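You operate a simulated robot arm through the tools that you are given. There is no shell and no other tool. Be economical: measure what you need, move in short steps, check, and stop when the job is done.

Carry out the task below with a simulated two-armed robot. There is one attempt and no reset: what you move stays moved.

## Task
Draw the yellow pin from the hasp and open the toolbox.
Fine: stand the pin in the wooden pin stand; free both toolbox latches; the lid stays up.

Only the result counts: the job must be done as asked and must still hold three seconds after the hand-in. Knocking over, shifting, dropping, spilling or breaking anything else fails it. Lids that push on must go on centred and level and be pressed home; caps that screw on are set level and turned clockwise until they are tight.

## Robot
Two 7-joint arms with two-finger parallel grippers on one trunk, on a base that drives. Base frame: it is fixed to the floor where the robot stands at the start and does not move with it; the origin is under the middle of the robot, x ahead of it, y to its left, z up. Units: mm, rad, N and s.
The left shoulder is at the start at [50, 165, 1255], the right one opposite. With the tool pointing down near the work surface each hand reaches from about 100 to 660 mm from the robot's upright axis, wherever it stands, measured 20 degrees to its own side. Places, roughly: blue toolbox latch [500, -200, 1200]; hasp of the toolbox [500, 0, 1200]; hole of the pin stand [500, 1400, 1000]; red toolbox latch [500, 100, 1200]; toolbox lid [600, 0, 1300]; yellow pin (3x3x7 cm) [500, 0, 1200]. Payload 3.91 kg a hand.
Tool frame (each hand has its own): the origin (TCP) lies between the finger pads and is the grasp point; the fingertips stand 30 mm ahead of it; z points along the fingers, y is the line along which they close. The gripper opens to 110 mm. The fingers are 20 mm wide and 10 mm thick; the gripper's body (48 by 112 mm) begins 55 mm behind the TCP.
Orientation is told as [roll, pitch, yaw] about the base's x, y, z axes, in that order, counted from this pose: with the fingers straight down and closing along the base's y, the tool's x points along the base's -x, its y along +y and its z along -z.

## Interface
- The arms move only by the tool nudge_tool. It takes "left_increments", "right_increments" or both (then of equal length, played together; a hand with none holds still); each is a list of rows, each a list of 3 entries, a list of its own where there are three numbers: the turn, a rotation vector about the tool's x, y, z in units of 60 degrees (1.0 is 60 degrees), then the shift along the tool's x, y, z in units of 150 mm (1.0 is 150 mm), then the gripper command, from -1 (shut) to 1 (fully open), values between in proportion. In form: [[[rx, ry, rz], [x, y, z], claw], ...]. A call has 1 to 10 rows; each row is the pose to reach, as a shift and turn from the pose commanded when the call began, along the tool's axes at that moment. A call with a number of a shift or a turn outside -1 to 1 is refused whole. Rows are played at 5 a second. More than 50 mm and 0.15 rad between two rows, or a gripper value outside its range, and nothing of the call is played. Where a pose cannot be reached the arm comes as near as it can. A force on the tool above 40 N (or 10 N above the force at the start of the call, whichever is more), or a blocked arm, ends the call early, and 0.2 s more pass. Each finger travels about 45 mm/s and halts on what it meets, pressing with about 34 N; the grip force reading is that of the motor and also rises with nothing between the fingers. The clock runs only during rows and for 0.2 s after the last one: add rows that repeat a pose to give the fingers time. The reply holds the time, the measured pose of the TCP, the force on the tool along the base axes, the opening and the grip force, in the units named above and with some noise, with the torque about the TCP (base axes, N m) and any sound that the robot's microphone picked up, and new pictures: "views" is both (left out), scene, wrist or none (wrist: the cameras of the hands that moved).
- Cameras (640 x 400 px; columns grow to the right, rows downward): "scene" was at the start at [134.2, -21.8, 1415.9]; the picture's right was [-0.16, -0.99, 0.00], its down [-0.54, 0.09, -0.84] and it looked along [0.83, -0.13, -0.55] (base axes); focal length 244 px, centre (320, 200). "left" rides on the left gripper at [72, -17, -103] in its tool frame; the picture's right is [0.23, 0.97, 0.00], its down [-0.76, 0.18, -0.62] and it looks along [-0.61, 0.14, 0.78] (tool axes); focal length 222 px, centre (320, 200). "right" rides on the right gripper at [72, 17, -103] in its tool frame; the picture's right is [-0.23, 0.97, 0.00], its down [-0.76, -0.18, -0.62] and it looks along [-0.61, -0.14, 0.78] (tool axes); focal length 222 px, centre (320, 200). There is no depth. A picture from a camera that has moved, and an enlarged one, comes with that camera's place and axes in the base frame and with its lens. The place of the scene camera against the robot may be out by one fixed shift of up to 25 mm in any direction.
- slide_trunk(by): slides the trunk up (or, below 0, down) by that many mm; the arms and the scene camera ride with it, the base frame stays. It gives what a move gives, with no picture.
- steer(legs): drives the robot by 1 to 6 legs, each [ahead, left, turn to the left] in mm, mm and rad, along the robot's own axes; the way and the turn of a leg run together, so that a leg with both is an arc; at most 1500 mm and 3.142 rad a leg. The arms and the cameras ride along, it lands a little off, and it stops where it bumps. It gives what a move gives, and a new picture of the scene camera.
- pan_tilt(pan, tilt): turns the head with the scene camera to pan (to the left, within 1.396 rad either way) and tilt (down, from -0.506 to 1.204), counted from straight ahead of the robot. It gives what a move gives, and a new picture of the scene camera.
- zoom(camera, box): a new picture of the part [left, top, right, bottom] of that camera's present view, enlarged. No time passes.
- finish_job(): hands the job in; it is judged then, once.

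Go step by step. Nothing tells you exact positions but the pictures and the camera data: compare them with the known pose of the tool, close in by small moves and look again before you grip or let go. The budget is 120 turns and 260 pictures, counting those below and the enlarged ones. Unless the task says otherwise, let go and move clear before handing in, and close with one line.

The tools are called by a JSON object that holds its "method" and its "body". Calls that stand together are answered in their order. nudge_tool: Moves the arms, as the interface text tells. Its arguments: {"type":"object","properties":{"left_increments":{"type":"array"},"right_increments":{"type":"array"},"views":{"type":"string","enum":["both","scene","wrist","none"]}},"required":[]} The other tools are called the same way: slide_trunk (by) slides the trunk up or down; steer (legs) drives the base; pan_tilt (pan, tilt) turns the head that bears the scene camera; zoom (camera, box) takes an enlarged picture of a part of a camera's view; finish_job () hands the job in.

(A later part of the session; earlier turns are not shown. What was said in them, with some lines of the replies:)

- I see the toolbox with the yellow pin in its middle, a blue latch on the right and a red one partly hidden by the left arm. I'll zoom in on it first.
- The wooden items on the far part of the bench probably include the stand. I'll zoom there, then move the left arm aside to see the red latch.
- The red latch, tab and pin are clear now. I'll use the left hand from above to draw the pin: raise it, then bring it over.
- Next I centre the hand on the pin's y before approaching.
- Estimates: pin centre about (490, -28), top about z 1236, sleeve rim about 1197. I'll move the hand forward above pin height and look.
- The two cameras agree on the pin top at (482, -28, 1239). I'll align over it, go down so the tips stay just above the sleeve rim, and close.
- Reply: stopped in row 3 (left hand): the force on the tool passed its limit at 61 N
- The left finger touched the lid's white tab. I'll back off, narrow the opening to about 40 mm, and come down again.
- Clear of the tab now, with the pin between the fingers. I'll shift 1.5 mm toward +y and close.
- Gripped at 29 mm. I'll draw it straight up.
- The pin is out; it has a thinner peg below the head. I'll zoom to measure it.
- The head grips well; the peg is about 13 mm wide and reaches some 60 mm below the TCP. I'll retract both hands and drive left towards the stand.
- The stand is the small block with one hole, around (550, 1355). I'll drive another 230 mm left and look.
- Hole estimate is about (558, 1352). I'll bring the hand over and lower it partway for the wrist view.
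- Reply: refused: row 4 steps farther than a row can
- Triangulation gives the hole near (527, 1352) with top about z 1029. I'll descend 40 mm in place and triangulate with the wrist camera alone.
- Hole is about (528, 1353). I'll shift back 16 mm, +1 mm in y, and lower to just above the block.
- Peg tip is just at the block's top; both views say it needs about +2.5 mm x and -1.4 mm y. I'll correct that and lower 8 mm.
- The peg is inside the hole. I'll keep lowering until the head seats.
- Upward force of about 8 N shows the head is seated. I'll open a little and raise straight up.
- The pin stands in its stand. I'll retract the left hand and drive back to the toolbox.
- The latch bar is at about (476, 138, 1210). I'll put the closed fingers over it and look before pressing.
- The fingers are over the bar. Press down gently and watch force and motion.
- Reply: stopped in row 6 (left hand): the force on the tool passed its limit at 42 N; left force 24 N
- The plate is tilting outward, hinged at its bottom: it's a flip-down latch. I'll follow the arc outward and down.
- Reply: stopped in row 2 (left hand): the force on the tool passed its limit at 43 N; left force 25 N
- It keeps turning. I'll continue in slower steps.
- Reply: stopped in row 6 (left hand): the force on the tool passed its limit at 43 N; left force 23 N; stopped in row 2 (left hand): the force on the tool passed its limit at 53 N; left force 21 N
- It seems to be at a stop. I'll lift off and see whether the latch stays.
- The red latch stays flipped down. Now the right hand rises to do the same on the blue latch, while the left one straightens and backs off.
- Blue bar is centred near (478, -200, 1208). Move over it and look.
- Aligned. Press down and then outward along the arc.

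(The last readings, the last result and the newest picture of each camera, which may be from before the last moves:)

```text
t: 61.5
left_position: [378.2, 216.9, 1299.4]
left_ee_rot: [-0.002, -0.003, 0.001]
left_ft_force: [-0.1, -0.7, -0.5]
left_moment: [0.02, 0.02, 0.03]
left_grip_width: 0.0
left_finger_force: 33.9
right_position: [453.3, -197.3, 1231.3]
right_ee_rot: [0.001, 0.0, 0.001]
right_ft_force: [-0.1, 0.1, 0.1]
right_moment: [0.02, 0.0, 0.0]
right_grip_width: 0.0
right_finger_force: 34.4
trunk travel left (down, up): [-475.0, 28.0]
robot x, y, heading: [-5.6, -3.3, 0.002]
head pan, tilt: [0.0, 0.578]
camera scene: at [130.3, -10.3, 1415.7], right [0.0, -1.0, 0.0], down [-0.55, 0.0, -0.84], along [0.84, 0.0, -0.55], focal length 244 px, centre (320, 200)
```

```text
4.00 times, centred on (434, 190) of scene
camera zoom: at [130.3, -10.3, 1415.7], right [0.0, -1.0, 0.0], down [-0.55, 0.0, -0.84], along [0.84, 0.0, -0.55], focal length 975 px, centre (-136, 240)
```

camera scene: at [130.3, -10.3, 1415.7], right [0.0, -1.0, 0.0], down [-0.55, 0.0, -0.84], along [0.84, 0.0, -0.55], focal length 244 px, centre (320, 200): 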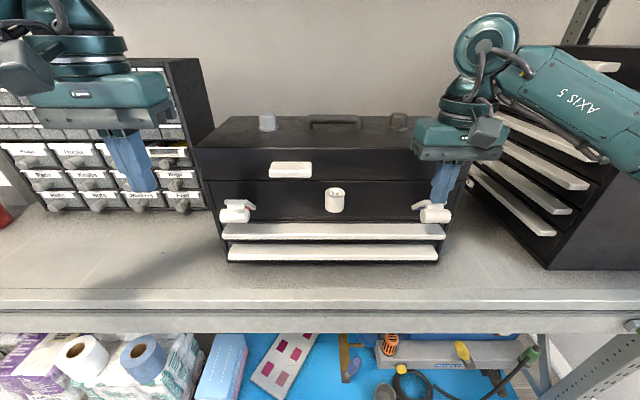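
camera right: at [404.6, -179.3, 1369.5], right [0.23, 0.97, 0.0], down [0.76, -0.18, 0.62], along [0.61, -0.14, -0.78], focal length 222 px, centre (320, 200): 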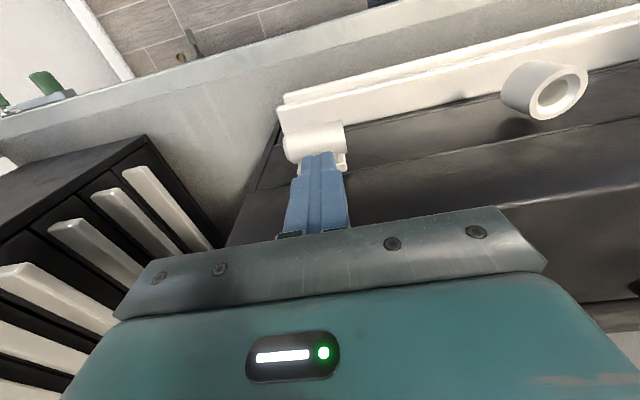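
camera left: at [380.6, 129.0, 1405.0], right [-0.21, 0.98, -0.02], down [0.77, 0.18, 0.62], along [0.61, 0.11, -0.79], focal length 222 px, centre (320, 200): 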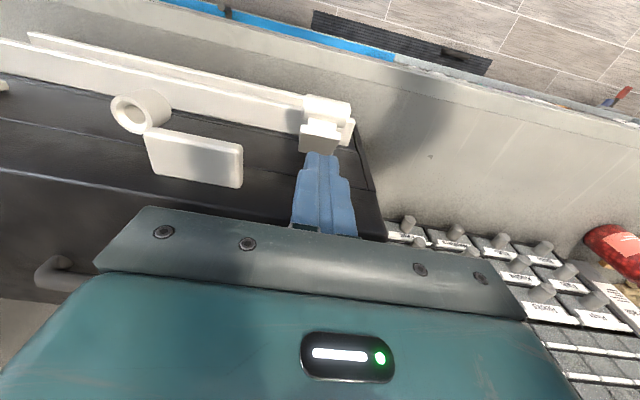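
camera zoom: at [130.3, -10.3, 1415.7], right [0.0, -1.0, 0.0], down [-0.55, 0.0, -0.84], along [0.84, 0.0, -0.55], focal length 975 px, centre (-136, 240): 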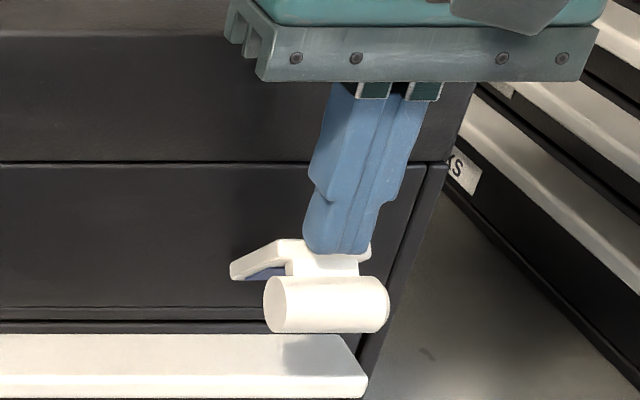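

Blue snapped over to the same pose as red, with no force left. I'll lift the right hand away and bring the left hand open over the lid's white tab.

{"method": "nudge_tool", "body": {"right_increments": [[[0, 0, 0], [0, 0, -0.2], -1], [[0, 0, 0], [0, 0, -0.45], -1], [[0, 0, 0], [0.3, 0, -0.5], -1], [[0, 0, 0], [0.6, 0, -0.5], -1], [[0, 0, 0], [0.9, -0.1, -0.5], -1], [[0, 0, 0], [1, -0.1, -0.5], -1]], "left_increments": [[[0, 0, 0], [0, -0.2, 0], 0.7], [[0, 0, 0], [0, -0.4, 0], 0.7], [[0, 0, 0], [0, -0.6, 0], 0.7], [[0, 0, 0], [-0.2, -0.8, 0], 0.7], [[0, 0, 0], [-0.4, -1, 0], 0.7], [[0, 0, 0], [-0.4, -1, 0], 0.7]], "views": "scene"}}

{"method": "nudge_tool", "body": {"left_increments": [[[0, 0, 0], [0, -0.17, 0], 0.73], [[0, 0, 0], [0, -0.17, 0], 0.73]], "views": "wrist"}}

{"method": "zoom", "body": {"camera": "left", "box": [200, 80, 440, 230]}}

{"method": "zoom", "body": {"camera": "scene", "box": [240, 100, 400, 220]}}

```text
t: 62.9
left_position: [438.8, 67.3, 1299.9]
left_ee_rot: [-0.001, 0.0, 0.0]
left_ft_force: [0.9, -0.3, 1.1]
left_moment: [-0.04, 0.0, 0.01]
left_grip_width: 93.3
left_finger_force: 0.0
right_position: [303.0, -211.7, 1308.1]
right_ee_rot: [-0.001, 0.001, 0.003]
right_ft_force: [0.7, -0.2, -0.6]
right_moment: [-0.02, -0.03, 0.01]
right_grip_width: 0.1
right_finger_force: 34.0
trunk travel left (down, up): [-475.0, 28.0]
robot x, y, heading: [-7.9, -2.8, -0.0]
head pan, tilt: [0.0, 0.578]
camera scene: at [130.1, -8.9, 1415.8], right [0.0, -1.0, 0.0], down [-0.55, 0.0, -0.84], along [0.84, 0.0, -0.55], focal length 244 px, centre (320, 200)
```

scene: 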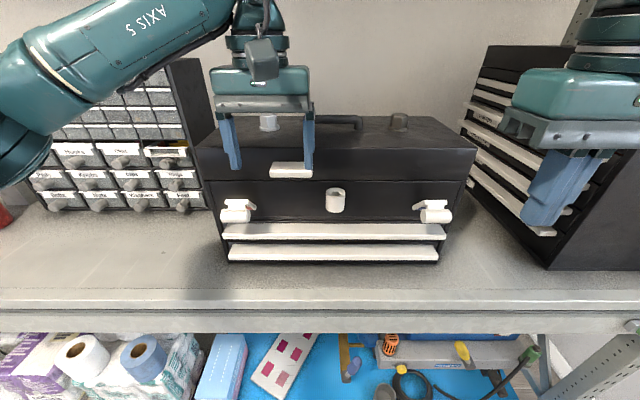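

```text
t: 63.5
left_position: [440.1, 41.5, 1299.9]
left_ee_rot: [0.0, -0.003, -0.001]
left_ft_force: [-0.1, -0.1, 0.5]
left_moment: [-0.02, -0.02, 0.01]
left_grip_width: 95.2
left_finger_force: 0.0
right_position: [302.4, -211.3, 1308.3]
right_ee_rot: [0.0, 0.001, 0.0]
right_ft_force: [0.5, -0.4, 0.1]
right_moment: [0.02, -0.02, -0.03]
right_grip_width: 0.1
right_finger_force: 34.9
trunk travel left (down, up): [-475.0, 28.0]
robot x, y, heading: [-9.4, -4.4, 0.0]
head pan, tilt: [0.0, 0.578]
camera left: at [366.6, 25.4, 1403.6], right [-0.23, 0.97, 0.0], down [0.76, 0.18, 0.63], along [0.61, 0.14, -0.78], focal length 222 px, centre (320, 200)
```

left: 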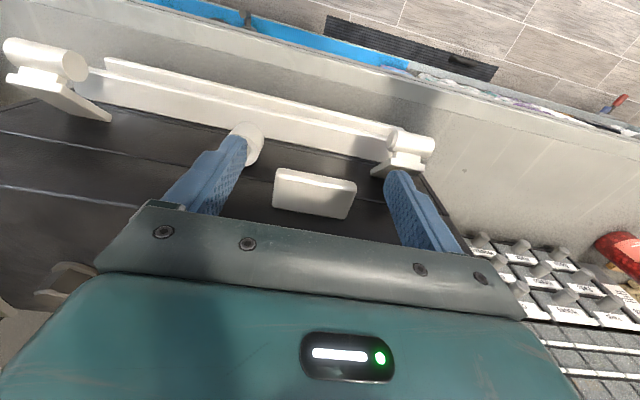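

```text
2.67 times, centred on (320, 155) of left
camera zoom: at [366.6, 25.4, 1403.6], right [-0.23, 0.97, 0.0], down [0.76, 0.18, 0.63], along [0.61, 0.14, -0.78], focal length 592 px, centre (320, 320)
```

zoom: 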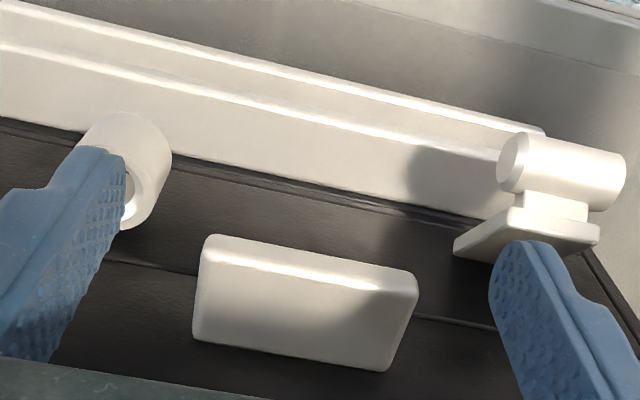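

```text
3.33 times, centred on (320, 160) of scene
camera zoom: at [130.0, -9.4, 1415.8], right [0.0, -1.0, 0.0], down [-0.55, 0.0, -0.84], along [0.84, 0.0, -0.55], focal length 813 px, centre (320, 333)
```

zoom: 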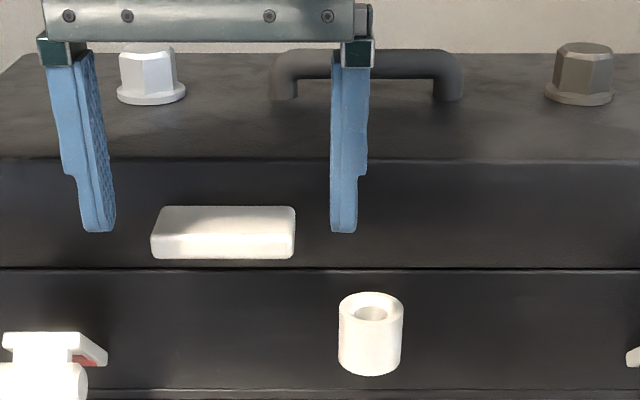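

Tab spans y 12–85, x 473–518, z about 1233–1247. I'll straddle it in y near the fingertips, so the lid can pivot in the grip as I raise it.

{"method": "nudge_tool", "body": {"left_increments": [[[0, 0, 0], [-0.14, 0.047, 0], 0.73], [[0, 0, 0], [-0.28, 0.047, 0], 0.73], [[0, 0, 0], [-0.28, 0.047, 0.15], 0.73], [[0, 0, 0], [-0.28, 0.047, 0.3], 0.73], [[0, 0, 0], [-0.28, 0.047, 0.3], 0.73]], "views": "both"}}

{"method": "zoom", "body": {"camera": "scene", "box": [240, 100, 400, 220]}}

```text
t: 64.7
left_position: [480.4, 49.8, 1253.6]
left_ee_rot: [0.0, -0.004, -0.001]
left_ft_force: [-0.9, 0.2, -0.1]
left_moment: [0.0, 0.0, -0.04]
left_grip_width: 95.2
left_finger_force: 0.0
right_position: [302.8, -212.2, 1307.8]
right_ee_rot: [0.001, 0.0, 0.001]
right_ft_force: [0.6, -0.2, 0.0]
right_moment: [0.0, 0.03, 0.01]
right_grip_width: 0.2
right_finger_force: 34.0
trunk travel left (down, up): [-475.0, 28.0]
robot x, y, heading: [-5.4, -4.0, 0.001]
head pan, tilt: [0.0, 0.578]
camera scene: at [129.9, -10.2, 1415.8], right [0.0, -1.0, 0.0], down [-0.55, 0.0, -0.84], along [0.84, 0.0, -0.55], focal length 244 px, centre (320, 200)
camera left: at [407.0, 32.8, 1357.0], right [-0.23, 0.97, 0.0], down [0.76, 0.18, 0.63], along [0.61, 0.14, -0.78], focal length 222 px, centre (320, 200)
```

scene: 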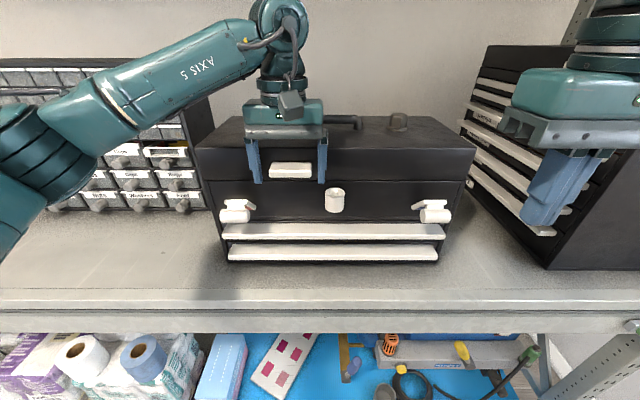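
left: 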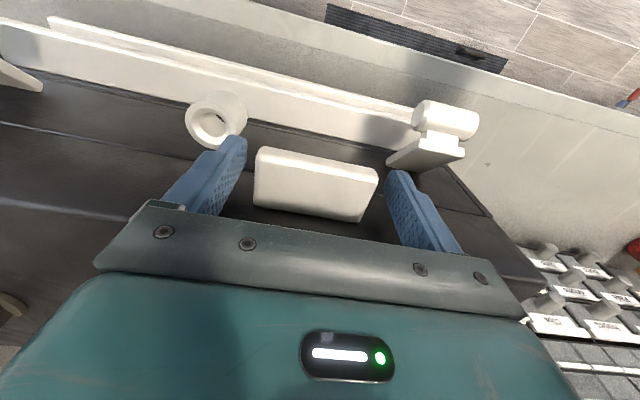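

```text
3.33 times, centred on (320, 160) of scene
camera zoom: at [129.9, -10.2, 1415.8], right [0.0, -1.0, 0.0], down [-0.55, 0.0, -0.84], along [0.84, 0.0, -0.55], focal length 813 px, centre (320, 333)
```

zoom: 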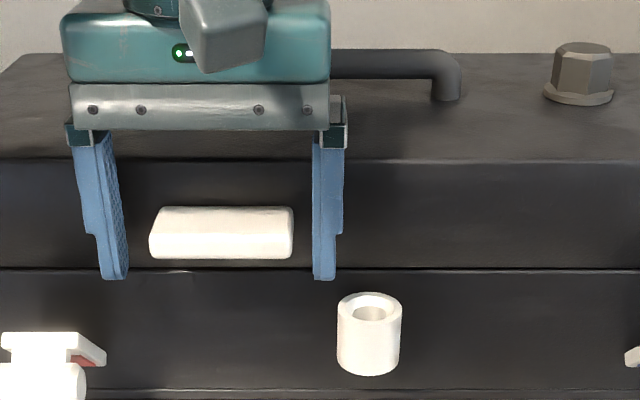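

Centred on the tab. Close the grip.

{"method": "nudge_tool", "body": {"left_increments": [[[0, 0, 0], [0, 0, 0], 0.4], [[0, 0, 0], [0, 0, 0], 0.2], [[0, 0, 0], [0, 0, 0], -1], [[0, 0, 0], [0, 0, 0], -1]], "views": "wrist"}}

```text
t: 65.7
left_position: [479.8, 47.6, 1253.1]
left_ee_rot: [0.0, 0.0, -0.001]
left_ft_force: [0.9, -12.5, -0.7]
left_moment: [-0.71, -0.21, 0.26]
left_grip_width: 69.9
left_finger_force: 34.1
right_position: [302.9, -214.7, 1307.7]
right_ee_rot: [0.003, 0.0, 0.003]
right_ft_force: [0.1, -0.2, -1.2]
right_moment: [0.02, 0.01, -0.02]
right_grip_width: 0.0
right_finger_force: 34.0
trunk travel left (down, up): [-475.0, 28.0]
robot x, y, heading: [-8.5, -1.3, 0.004]
head pan, tilt: [0.0, 0.578]
camera left: at [407.2, 30.3, 1357.0], right [-0.22, 0.97, 0.0], down [0.76, 0.18, 0.62], along [0.61, 0.14, -0.78], focal length 222 px, centre (320, 200)
```

left: 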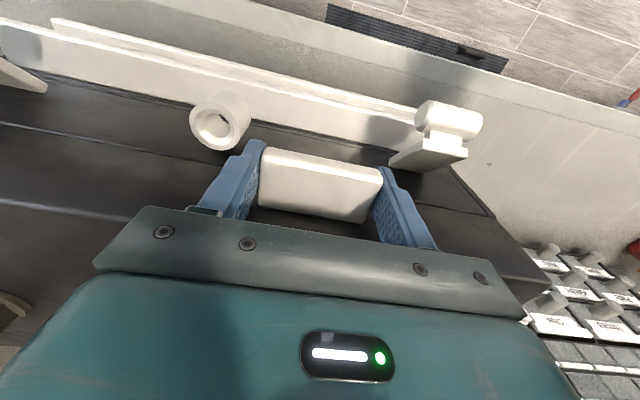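

Gripped (70 mm). I'll relieve the sideways load by 2 mm and start lifting along the lid's arc.

{"method": "nudge_tool", "body": {"left_increments": [[[0, 0, 0], [0, -0.015, 0], -1], [[0, -0.033, 0], [-0.008, -0.015, -0.06], -1], [[0, -0.067, 0], [-0.019, -0.015, -0.135], -1], [[0, -0.1, 0], [-0.03, -0.015, -0.2], -1], [[0, -0.133, 0], [-0.049, -0.015, -0.265], -1]], "views": "scene"}}

{"method": "zoom", "body": {"camera": "scene", "box": [180, 90, 500, 290]}}

```text
t: 66.9
left_position: [488.8, 46.0, 1293.0]
left_ee_rot: [0.004, -0.138, -0.002]
left_ft_force: [-4.2, -5.8, -12.6]
left_moment: [-0.01, 0.91, 0.1]
left_grip_width: 69.9
left_finger_force: 34.1
right_position: [302.6, -213.4, 1308.1]
right_ee_rot: [0.002, 0.001, 0.002]
right_ft_force: [-0.1, -0.3, 0.0]
right_moment: [0.0, 0.01, -0.01]
right_grip_width: 0.0
right_finger_force: 34.1
trunk travel left (down, up): [-475.0, 28.0]
robot x, y, heading: [-3.6, -2.8, -0.0]
head pan, tilt: [0.0, 0.578]
camera scene: at [130.7, -11.1, 1415.7], right [0.0, -1.0, 0.0], down [-0.55, 0.0, -0.84], along [0.84, 0.0, -0.55], focal length 244 px, centre (320, 200)
```

scene: 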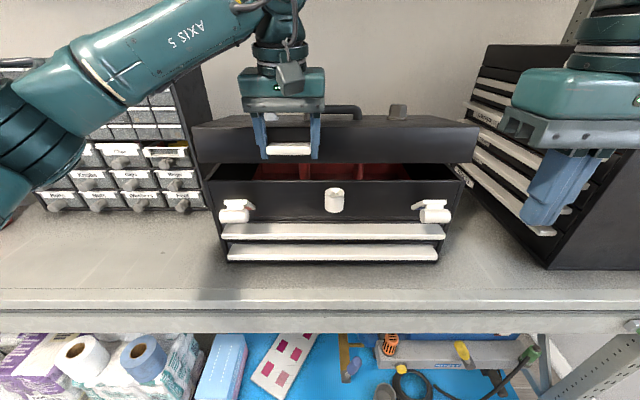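

```text
2.00 times, centred on (340, 190) of scene
camera zoom: at [130.7, -11.1, 1415.7], right [0.0, -1.0, 0.0], down [-0.55, 0.0, -0.84], along [0.84, 0.0, -0.55], focal length 488 px, centre (280, 220)
```

zoom: 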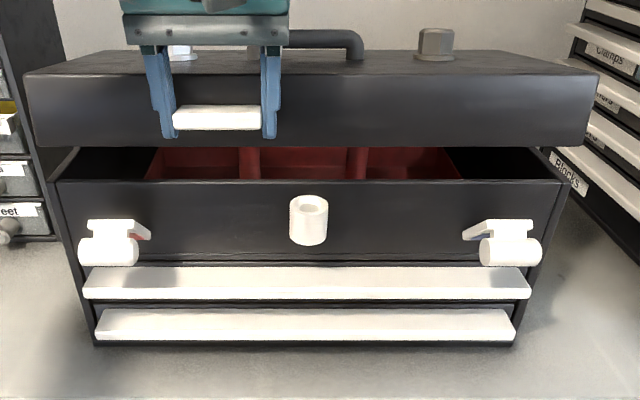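

The lid opens. I'll continue the arc to about 40°, pitching the tool forward as it goes.

{"method": "nudge_tool", "body": {"left_increments": [[[0, -0.067, 0], [-0.059, 0, -0.12], -1], [[0, -0.133, 0], [-0.128, 0, -0.233], -1], [[0, -0.2, 0], [-0.208, 0, -0.338], -1], [[0, -0.267, 0], [-0.295, 0, -0.436], -1], [[0, -0.333, 0], [-0.392, 0, -0.523], -1], [[0, -0.4, 0], [-0.495, 0, -0.601], -1]], "views": "scene"}}

```text
t: 68.3
left_position: [545.0, 46.9, 1396.9]
left_ee_rot: [0.001, -0.565, 0.0]
left_ft_force: [-16.6, 3.1, -0.2]
left_moment: [0.04, 1.2, 0.04]
left_grip_width: 69.8
left_finger_force: 34.1
right_position: [300.7, -210.5, 1309.1]
right_ee_rot: [0.001, -0.001, 0.001]
right_ft_force: [0.4, 0.5, -0.8]
right_moment: [0.04, 0.01, -0.01]
right_grip_width: 0.0
right_finger_force: 33.6
trunk travel left (down, up): [-475.0, 28.0]
robot x, y, heading: [-5.1, -0.3, -0.004]
head pan, tilt: [0.0, 0.578]
camera scene: at [127.0, -9.4, 1416.2], right [0.0, -1.0, 0.0], down [-0.54, 0.0, -0.84], along [0.84, 0.0, -0.54], focal length 244 px, centre (320, 200)
```

scene: 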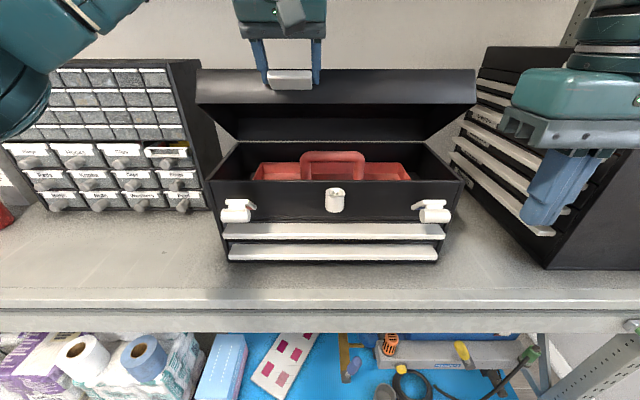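

Going well; the compressing force suggests a slightly larger radius, so I'll add 4 mm outward and go on to about 65°.

{"method": "nudge_tool", "body": {"left_increments": [[[0, -0.067, 0], [-0.127, 0, -0.043], -1], [[0, -0.133, 0], [-0.259, 0, -0.049], -1], [[0, -0.2, 0], [-0.392, 0, -0.041], -1], [[0, -0.267, 0], [-0.523, 0, -0.02], -1], [[0, -0.333, 0], [-0.652, 0, 0.013], -1]], "views": "scene"}}

```text
t: 69.5
left_position: [629.2, 46.8, 1450.0]
left_ee_rot: [0.0, -0.919, -0.002]
left_ft_force: [-5.2, -4.1, 8.7]
left_moment: [-0.11, -0.03, -0.03]
left_grip_width: 0.2
left_finger_force: 33.9
right_position: [299.7, -213.7, 1309.5]
right_ee_rot: [0.002, -0.001, 0.002]
right_ft_force: [-0.2, -0.6, 0.2]
right_moment: [0.01, -0.05, -0.01]
right_grip_width: 0.3
right_finger_force: 33.9
trunk travel left (down, up): [-475.0, 28.0]
robot x, y, heading: [-2.2, -3.3, 0.003]
head pan, tilt: [0.0, 0.578]
camera scene: at [127.8, -11.0, 1416.2], right [0.0, -1.0, 0.0], down [-0.54, 0.0, -0.84], along [0.84, 0.0, -0.54], focal length 244 px, centre (320, 200)
```

scene: 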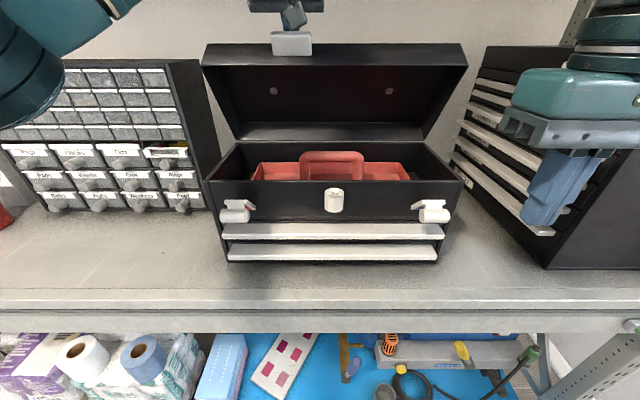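

The tab slipped out of the grip, but the lid seems to be staying up. I'll look up and zoom.

{"method": "pan_tilt", "body": {"pan": 0.0, "tilt": 0.2}}

{"method": "zoom", "body": {"camera": "left", "box": [0, 0, 640, 400]}}

```text
t: 70.3
left_position: [627.6, 47.9, 1449.4]
left_ee_rot: [0.0, -0.916, -0.003]
left_ft_force: [-4.5, -2.9, 18.2]
left_moment: [-0.11, -0.22, -0.05]
left_grip_width: 0.0
left_finger_force: 34.2
right_position: [299.8, -212.6, 1309.3]
right_ee_rot: [0.003, -0.002, 0.002]
right_ft_force: [-0.1, -0.2, 0.3]
right_moment: [0.01, 0.01, 0.01]
right_grip_width: 0.0
right_finger_force: 34.1
trunk travel left (down, up): [-475.0, 28.0]
robot x, y, heading: [-7.7, -3.4, -0.001]
head pan, tilt: [0.0, 0.201]
camera scene: at [131.0, -10.9, 1450.9], right [0.0, -1.0, 0.0], down [-0.2, 0.0, -0.98], along [0.98, 0.0, -0.2], focal length 244 px, centre (320, 200)
```

scene: 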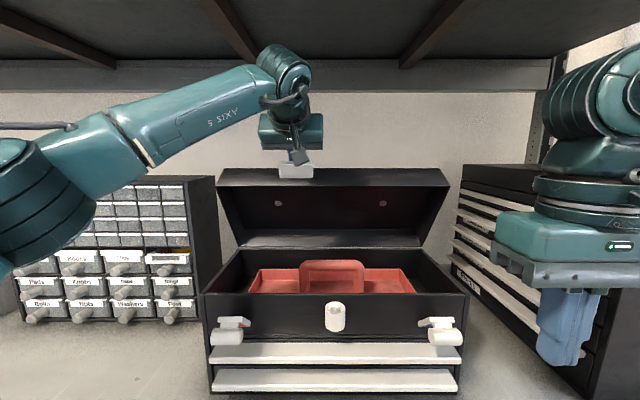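

```text
1.00 times, centred on (320, 200) of left (not enlarged: the box is as wide or as high as the picture)
camera zoom: at [502.4, 31.0, 1454.4], right [-0.14, 0.97, -0.18], down [-0.03, 0.18, 0.98], along [0.99, 0.14, 0.0], focal length 222 px, centre (320, 200)
```

zoom: 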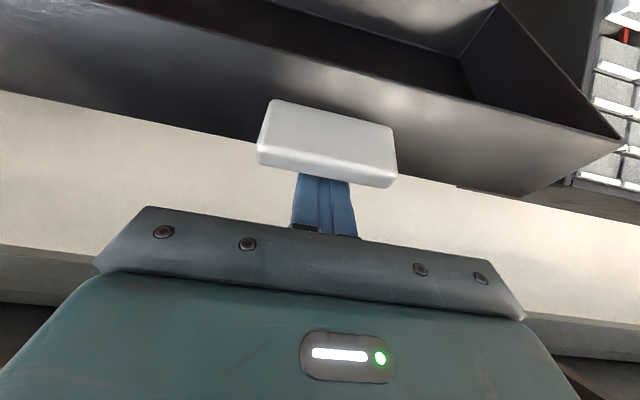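

The closed fingers are sitting above the tab with the lid pushing up on them. I'll withdraw along the fingers' axis and see how the lid behaves.

{"method": "nudge_tool", "body": {"left_increments": [[[0, 0, 0], [0, 0, -0.1], -1], [[0, 0, 0], [0, 0, -0.3], -1], [[0, 0, 0], [0, 0, -0.5], -1], [[0, 0, 0], [0, 0, -0.7], -1], [[0, 0, 0], [0, 0, -0.7], -1]], "views": "scene"}}

```text
t: 71.5
left_position: [550.9, 45.6, 1509.0]
left_ee_rot: [0.002, -0.907, -0.002]
left_ft_force: [0.6, 0.3, -0.5]
left_moment: [0.02, -0.01, 0.01]
left_grip_width: 0.0
left_finger_force: 33.6
right_position: [303.4, -211.7, 1307.6]
right_ee_rot: [0.001, 0.003, 0.001]
right_ft_force: [1.0, 0.2, -0.2]
right_moment: [-0.03, 0.02, 0.04]
right_grip_width: 0.0
right_finger_force: 33.7
trunk travel left (down, up): [-475.0, 28.0]
robot x, y, heading: [-7.6, -2.2, -0.001]
head pan, tilt: [0.0, 0.201]
camera scene: at [134.9, -10.2, 1450.4], right [0.0, -1.0, 0.0], down [-0.2, 0.0, -0.98], along [0.98, 0.0, -0.2], focal length 244 px, centre (320, 200)
```

scene: 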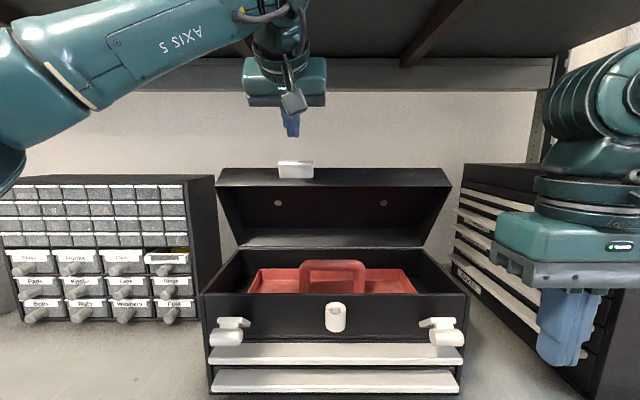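

The lid stays up at roughly 60–65°. I'll pull the hand back well clear, idle a while, and check whether it drifts.

{"method": "nudge_tool", "body": {"left_increments": [[[0, 0.12, 0], [0.1, 0, -0.2], -1], [[0, 0.24, 0], [0.2, 0, -0.4], -1], [[0, 0.36, 0], [0.3, 0.0, -0.6], -1], [[0, 0.48, 0], [0.4, 0.1, -0.8], -1], [[0, 0.6, 0], [0.5, 0.2, -0.9], -1], [[0, 0.72, 0], [0.6, 0.3, -0.9], -1], [[0, 0.72, 0], [0.6, 0.3, -0.9], -1], [[0, 0.72, 0], [0.6, 0.3, -0.9], -1], [[0, 0.72, 0], [0.6, 0.3, -0.9], -1], [[0, 0.72, 0], [0.6, 0.3, -0.9], -1]], "views": "scene"}}

{"method": "zoom", "body": {"camera": "scene", "box": [180, 130, 500, 330]}}

```text
t: 73.7
left_position: [388.6, 92.0, 1519.9]
left_ee_rot: [0.001, -0.155, 0.0]
left_ft_force: [0.1, -0.2, 1.3]
left_moment: [-0.01, 0.0, 0.01]
left_grip_width: 0.0
left_finger_force: 34.1
right_position: [302.6, -210.6, 1308.4]
right_ee_rot: [0.0, 0.0, 0.003]
right_ft_force: [-0.1, 1.1, 0.4]
right_moment: [0.0, 0.01, -0.01]
right_grip_width: 0.0
right_finger_force: 33.7
trunk travel left (down, up): [-475.0, 28.0]
robot x, y, heading: [-5.2, -4.0, 0.001]
head pan, tilt: [0.0, 0.201]
camera scene: at [134.3, -10.2, 1450.5], right [0.0, -1.0, 0.0], down [-0.2, 0.0, -0.98], along [0.98, 0.0, -0.2], focal length 244 px, centre (320, 200)
```

scene: 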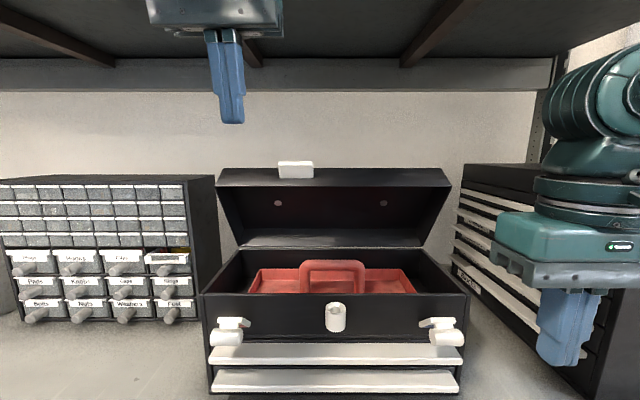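

```text
2.00 times, centred on (340, 230) of scene
camera zoom: at [134.3, -10.2, 1450.5], right [0.0, -1.0, 0.0], down [-0.2, 0.0, -0.98], along [0.98, 0.0, -0.2], focal length 488 px, centre (280, 140)
```

zoom: 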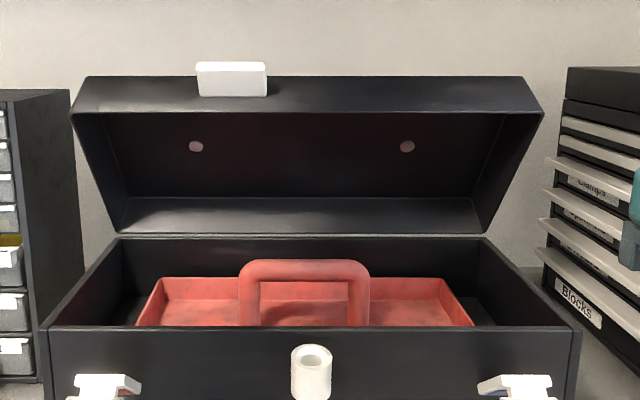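

It's steady at about 56–60°. To be sure it's at its open stop, I'll bring the fingertips in front of the tab and give it a very light push.

{"method": "nudge_tool", "body": {"left_increments": [[[0, -0.13, 0], [-0.1, -0.08, 0.15], -1], [[0, -0.26, 0], [-0.25, -0.15, 0.3], -1], [[0, -0.39, 0], [-0.4, -0.22, 0.45], -1], [[0, -0.52, 0], [-0.55, -0.29, 0.6], -1], [[0, -0.65, 0], [-0.72, -0.29, 0.7], -1], [[0, -0.78, 0], [-0.85, -0.29, 0.747], -1], [[0, -0.85, 0], [-0.87, -0.29, 0.747], -1], [[0, -0.85, 0], [-0.87, -0.29, 0.747], -1]], "views": "both"}}

{"method": "zoom", "body": {"camera": "scene", "box": [220, 80, 380, 200]}}

```text
t: 75.5
left_position: [534.3, 47.9, 1429.9]
left_ee_rot: [-0.001, -1.048, -0.002]
left_ft_force: [0.3, -0.6, 0.2]
left_moment: [0.01, 0.0, 0.03]
left_grip_width: 0.0
left_finger_force: 34.0
right_position: [302.9, -213.1, 1307.5]
right_ee_rot: [-0.001, 0.0, 0.002]
right_ft_force: [0.8, -0.2, -0.1]
right_moment: [0.01, 0.01, 0.01]
right_grip_width: 0.2
right_finger_force: 34.5
trunk travel left (down, up): [-475.0, 28.0]
robot x, y, heading: [-7.1, -4.0, 0.001]
head pan, tilt: [0.0, 0.201]
camera scene: at [134.2, -10.2, 1450.5], right [0.0, -1.0, 0.0], down [-0.2, 0.0, -0.98], along [0.98, 0.0, -0.2], focal length 244 px, centre (320, 200)
camera left: at [407.3, 32.1, 1418.2], right [-0.11, 0.97, -0.2], down [-0.16, 0.18, 0.97], along [0.98, 0.14, 0.13], focal length 222 px, centre (320, 200)
```

scene: 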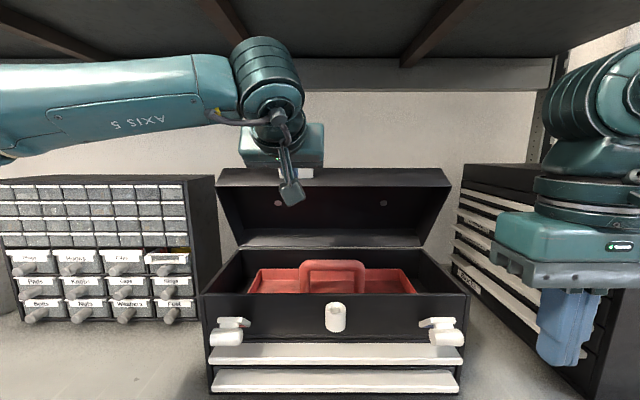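
left: 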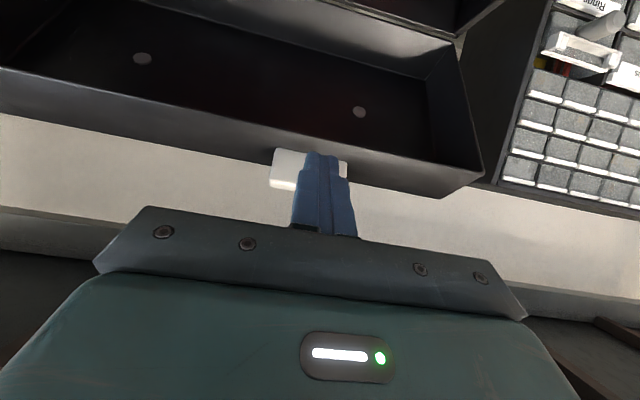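

```text
3.33 times, centred on (300, 140) of scene
camera zoom: at [134.2, -10.2, 1450.5], right [0.0, -1.0, 0.0], down [-0.2, 0.0, -0.98], along [0.98, 0.0, -0.2], focal length 813 px, centre (387, 400)
```

zoom: 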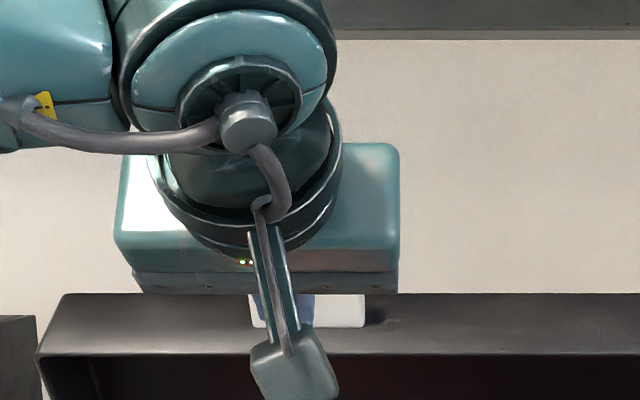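

{"method": "nudge_tool", "body": {"left_increments": [[[0, 0, 0], [-0.067, 0, 0.115], -1], [[0, 0, 0], [-0.093, 0, 0.162], -1], [[0, 0, 0], [-0.107, 0, 0.185], -1], [[0, 0, 0], [-0.107, 0, 0.185], -1]], "views": "wrist"}}

```text
t: 76.5
left_position: [566.2, 49.6, 1429.0]
left_ee_rot: [0.002, -1.044, -0.002]
left_ft_force: [0.0, -0.9, -0.1]
left_moment: [-0.01, 0.05, -0.02]
left_grip_width: 0.0
left_finger_force: 34.0
right_position: [302.5, -211.9, 1308.8]
right_ee_rot: [0.001, -0.001, 0.002]
right_ft_force: [-0.5, 0.0, 0.4]
right_moment: [-0.02, -0.02, 0.03]
right_grip_width: 0.2
right_finger_force: 33.9
trunk travel left (down, up): [-475.0, 28.0]
robot x, y, heading: [-6.4, -1.0, 0.0]
head pan, tilt: [0.0, 0.201]
camera left: at [440.0, 32.3, 1418.4], right [-0.11, 0.97, -0.2], down [-0.16, 0.18, 0.97], along [0.98, 0.14, 0.13], focal length 222 px, centre (320, 200)
```

left: 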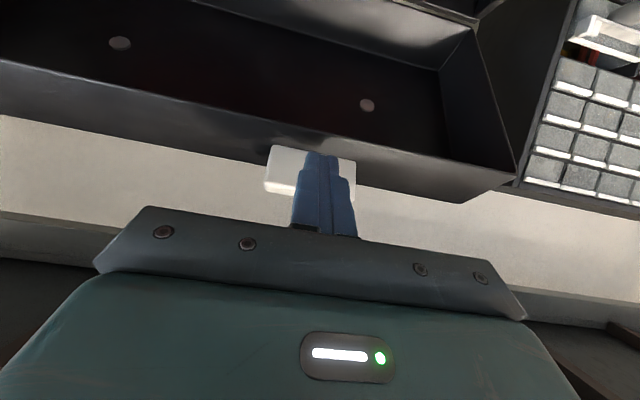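

{"method": "nudge_tool", "body": {"left_increments": [[[0, 0, 0], [-0.013, 0, 0.023], -1], [[0, 0, 0], [-0.027, 0, 0.046], -1], [[0, 0, 0], [-0.037, 0, 0.063], -1], [[0, 0, 0], [-0.037, 0, 0.063], -1]], "views": "none"}}

```text
t: 77.5
left_position: [577.2, 49.0, 1429.4]
left_ee_rot: [0.002, -1.044, -0.003]
left_ft_force: [-2.0, -0.2, -0.2]
left_moment: [0.0, 0.05, 0.02]
left_grip_width: 0.2
left_finger_force: 34.3
right_position: [302.3, -211.7, 1309.7]
right_ee_rot: [-0.001, -0.001, 0.003]
right_ft_force: [0.1, 0.4, -0.2]
right_moment: [-0.01, 0.03, -0.03]
right_grip_width: 0.1
right_finger_force: 33.9
trunk travel left (down, up): [-475.0, 28.0]
robot x, y, heading: [-4.6, 0.3, -0.001]
head pan, tilt: [0.0, 0.201]
```

Just touching (2 N). A few more millimetres.

{"method": "nudge_tool", "body": {"left_increments": [[[0, 0, 0], [-0.01, 0, 0.017], -1], [[0, 0, 0], [-0.02, 0, 0.035], -1], [[0, 0, 0], [-0.02, 0, 0.035], -1]], "views": "none"}}

```text
t: 78.3
left_position: [584.4, 48.0, 1428.9]
left_ee_rot: [0.002, -1.047, -0.001]
left_ft_force: [-2.4, -0.3, -0.1]
left_moment: [-0.02, 0.05, 0.02]
left_grip_width: 0.0
left_finger_force: 34.3
right_position: [303.3, -211.5, 1308.1]
right_ee_rot: [0.0, 0.0, 0.0]
right_ft_force: [-0.3, -0.3, -0.4]
right_moment: [-0.02, -0.03, -0.02]
right_grip_width: 0.0
right_finger_force: 33.8
trunk travel left (down, up): [-475.0, 28.0]
robot x, y, heading: [-3.0, 0.3, 0.004]
head pan, tilt: [0.0, 0.201]
```

The lid moves on with only about 2 N, so it isn't at a stop yet. I'll push it further open along the arc.

{"method": "nudge_tool", "body": {"left_increments": [[[0, 0, 0], [-0.054, 0, 0.04], -1], [[0, 0, 0], [-0.108, 0, 0.08], -1], [[0, 0, 0], [-0.16, 0, 0.125], -1], [[0, 0, 0], [-0.213, 0, 0.169], -1], [[0, 0, 0], [-0.213, 0, 0.169], -1]], "views": "scene"}}

```text
t: 79.5
left_position: [623.1, 48.7, 1444.9]
left_ee_rot: [0.001, -1.045, 0.0]
left_ft_force: [-2.1, 0.6, -0.9]
left_moment: [0.0, 0.07, 0.02]
left_grip_width: 0.0
left_finger_force: 34.3
right_position: [303.5, -211.7, 1307.4]
right_ee_rot: [0.0, 0.0, 0.001]
right_ft_force: [-1.2, -0.1, 0.3]
right_moment: [-0.02, 0.0, -0.02]
right_grip_width: 0.0
right_finger_force: 34.1
trunk travel left (down, up): [-475.0, 28.0]
robot x, y, heading: [-7.9, -3.9, 0.002]
head pan, tilt: [0.0, 0.201]
camera scene: at [134.0, -10.1, 1450.6], right [0.0, -1.0, 0.0], down [-0.2, 0.0, -0.98], along [0.98, 0.0, -0.2], focal length 244 px, centre (320, 200)
```

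scene: 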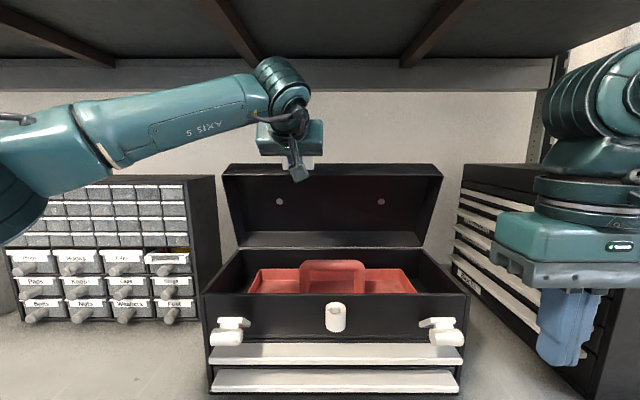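

{"method": "nudge_tool", "body": {"left_increments": [[[0, 0, 0], [-0.048, 0, 0.049], -1], [[0, 0, 0], [-0.095, 0, 0.099], -1], [[0, 0, 0], [-0.14, 0, 0.15], -1], [[0, 0, 0], [-0.18, 0, 0.204], -1], [[0, 0, 0], [-0.22, 0, 0.26], -1], [[0, 0, 0], [-0.254, 0, 0.315], -1], [[0, 0, 0], [-0.254, 0, 0.315], -1]], "views": "scene"}}

```text
t: 81.1
left_position: [680.1, 48.1, 1455.2]
left_ee_rot: [0.0, -1.046, -0.002]
left_ft_force: [-17.4, 0.6, -9.1]
left_moment: [-0.02, 0.37, 0.07]
left_grip_width: 0.0
left_finger_force: 33.7
right_position: [300.4, -211.4, 1308.9]
right_ee_rot: [0.0, -0.001, 0.002]
right_ft_force: [-0.1, 0.4, -0.1]
right_moment: [0.01, 0.0, 0.01]
right_grip_width: 0.3
right_finger_force: 34.0
trunk travel left (down, up): [-475.0, 28.0]
robot x, y, heading: [-8.4, -2.7, 0.006]
head pan, tilt: [0.0, 0.201]
camera scene: at [131.1, -9.7, 1450.8], right [0.0, -1.0, 0.0], down [-0.2, 0.0, -0.98], along [0.98, 0.0, -0.2], focal length 244 px, centre (320, 200)
```

scene: 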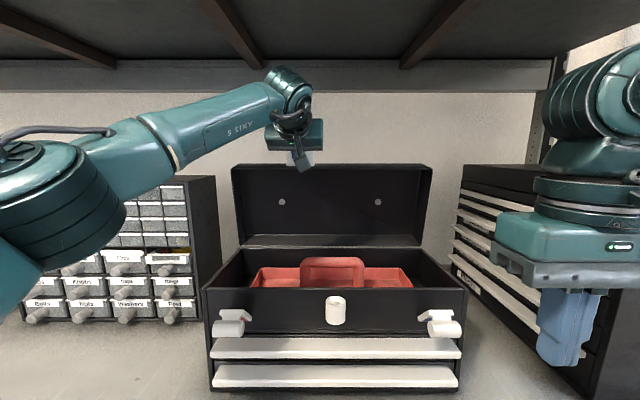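

The lid reached its stop and the box is starting to react, so I back off at once and check it.

{"method": "nudge_tool", "body": {"left_increments": [[[0, 0, 0], [0.05, 0, -0.06], -1], [[0, 0, 0], [0.15, 0, -0.2], -1], [[0, 0, 0], [0.3, 0, -0.4], -1], [[0, 0, 0], [0.4, 0, -0.65], -1], [[0, 0, 0], [0.4, 0, -0.9], -1], [[0, 0, 0], [0.4, 0, -1], -1]], "views": "scene"}}

```text
t: 82.5
left_position: [522.5, 49.8, 1477.9]
left_ee_rot: [0.002, -1.046, -0.001]
left_ft_force: [0.7, -0.6, -0.2]
left_moment: [-0.02, 0.01, 0.0]
left_grip_width: 0.0
left_finger_force: 34.1
right_position: [301.8, -211.9, 1308.7]
right_ee_rot: [0.001, -0.002, 0.001]
right_ft_force: [0.0, -0.2, 0.6]
right_moment: [-0.03, 0.02, 0.0]
right_grip_width: 0.0
right_finger_force: 33.8
trunk travel left (down, up): [-475.0, 28.0]
robot x, y, heading: [-5.8, -3.3, 0.002]
head pan, tilt: [0.0, 0.201]
camera scene: at [134.4, -10.1, 1450.5], right [0.0, -1.0, 0.0], down [-0.2, 0.0, -0.98], along [0.98, 0.0, -0.2], focal length 244 px, centre (320, 200)
```

scene: 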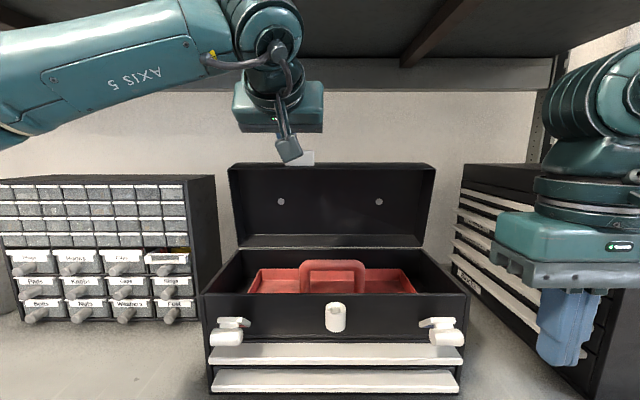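

The box settled back in its place and the lid now stands at its stop, about 75°. I'll pull the hand well clear, wait, and confirm.

{"method": "nudge_tool", "body": {"left_increments": [[[0, 0.12, 0], [0.1, 0.1, -0.25], -1], [[0, 0.24, 0], [0.1, 0.3, -0.5], -1], [[0, 0.36, 0], [0.1, 0.5, -0.75], -1], [[0, 0.48, 0], [0.1, 0.7, -1], -1], [[0, 0.6, 0], [0.1, 0.7, -1], -1], [[0, 0.6, 0], [0.1, 0.7, -1], -1], [[0, 0.6, 0], [0.1, 0.7, -1], -1], [[0, 0.6, 0], [0.1, 0.7, -1], -1], [[0, 0.6, 0], [0.1, 0.7, -1], -1], [[0, 0.6, 0], [0.1, 0.7, -1], -1]], "views": "none"}}

{"method": "pan_tilt", "body": {"pan": 0.0, "tilt": 0.35}}

{"method": "pan_tilt", "body": {"pan": 1.2, "tilt": 0.35}}

{"method": "zoom", "body": {"camera": "scene", "box": [240, 60, 480, 210]}}

```text
t: 84.7
left_position: [383.9, 153.5, 1540.9]
left_ee_rot: [0.001, -0.419, -0.003]
left_ft_force: [-0.1, 0.7, -0.1]
left_moment: [-0.01, -0.02, -0.02]
left_grip_width: 0.0
left_finger_force: 34.0
right_position: [302.7, -212.5, 1308.3]
right_ee_rot: [0.001, 0.001, 0.002]
right_ft_force: [0.2, -0.1, -0.9]
right_moment: [0.01, 0.0, 0.0]
right_grip_width: 0.0
right_finger_force: 34.1
trunk travel left (down, up): [-475.0, 28.0]
robot x, y, heading: [-4.3, -3.8, -0.0]
head pan, tilt: [0.0, 0.201]
```

```text
t: 85.4
left_position: [385.1, 153.7, 1540.9]
left_ee_rot: [0.001, -0.417, 0.0]
left_ft_force: [0.8, -0.1, -0.8]
left_moment: [-0.01, 0.02, 0.01]
left_grip_width: 0.0
left_finger_force: 34.3
right_position: [304.0, -211.2, 1308.6]
right_ee_rot: [-0.001, 0.0, 0.003]
right_ft_force: [-0.3, 0.3, 0.4]
right_moment: [0.01, 0.0, 0.0]
right_grip_width: 0.0
right_finger_force: 34.0
trunk travel left (down, up): [-475.0, 28.0]
robot x, y, heading: [-7.6, 0.0, 0.002]
head pan, tilt: [0.0, 0.351]
camera scene: at [134.1, -10.1, 1436.6], right [0.0, -1.0, 0.0], down [-0.34, 0.0, -0.94], along [0.94, 0.0, -0.34], focal length 244 px, centre (320, 200)
```

scene: 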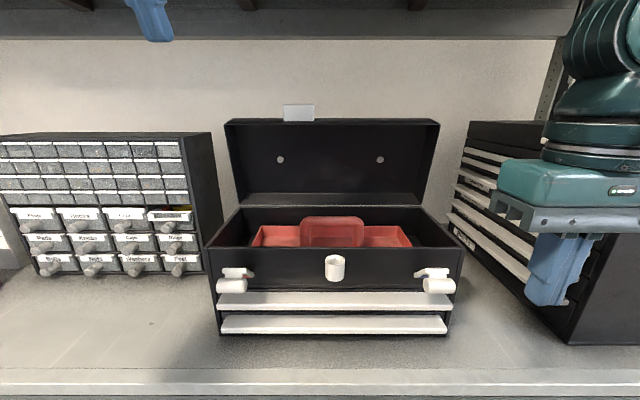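

```text
t: 86.8
left_position: [384.5, 155.0, 1539.9]
left_ee_rot: [-0.001, -0.418, -0.002]
left_ft_force: [0.1, -0.3, -0.6]
left_moment: [-0.02, -0.04, -0.04]
left_grip_width: 0.1
left_finger_force: 33.6
right_position: [302.0, -211.0, 1308.2]
right_ee_rot: [-0.002, -0.001, 0.0]
right_ft_force: [-0.9, 0.3, -0.7]
right_moment: [-0.03, 0.02, -0.02]
right_grip_width: 0.0
right_finger_force: 33.8
trunk travel left (down, up): [-475.0, 28.0]
robot x, y, heading: [-5.7, -0.2, -0.002]
head pan, tilt: [1.201, 0.351]
camera scene: at [74.6, 76.5, 1436.5], right [0.93, -0.36, 0.0], down [-0.12, -0.32, -0.94], along [0.34, 0.88, -0.34], focal length 244 px, centre (320, 200)
```

scene: 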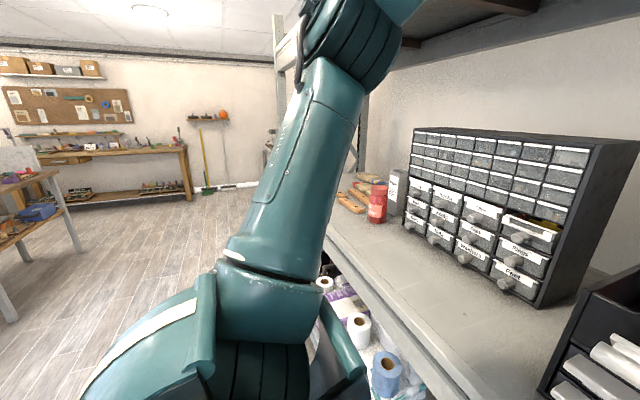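

```text
2.67 times, centred on (360, 135) of scene
camera zoom: at [74.6, 76.5, 1436.5], right [0.93, -0.36, 0.0], down [-0.12, -0.32, -0.94], along [0.34, 0.88, -0.34], focal length 650 px, centre (213, 373)
```

zoom: 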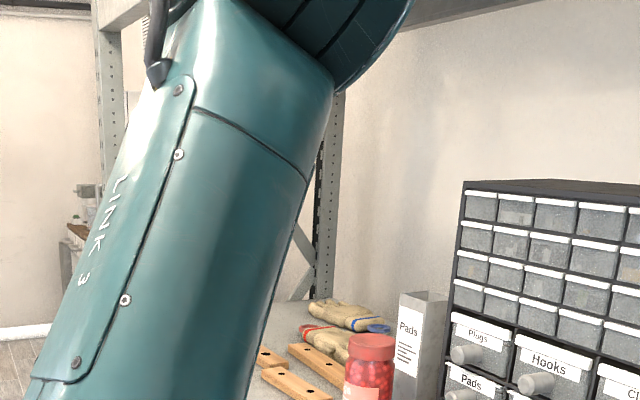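

The lid is up and steady, both latches are flipped free, and the pin stood in its stand when I left it. Both hands are clear, so I'm handing in.

{"method": "finish_job", "body": {}}

```text
The job is handed in.
```

I drew the yellow pin and stood it in the wooden stand, flipped both latches free, and opened the toolbox lid. It held steady at about 75° for the few seconds I watched, and the job is handed in. The box tilted briefly when the lid reached its stop, then settled back. I last saw the pin just after placing it, because the arm blocked my final look at the stand.
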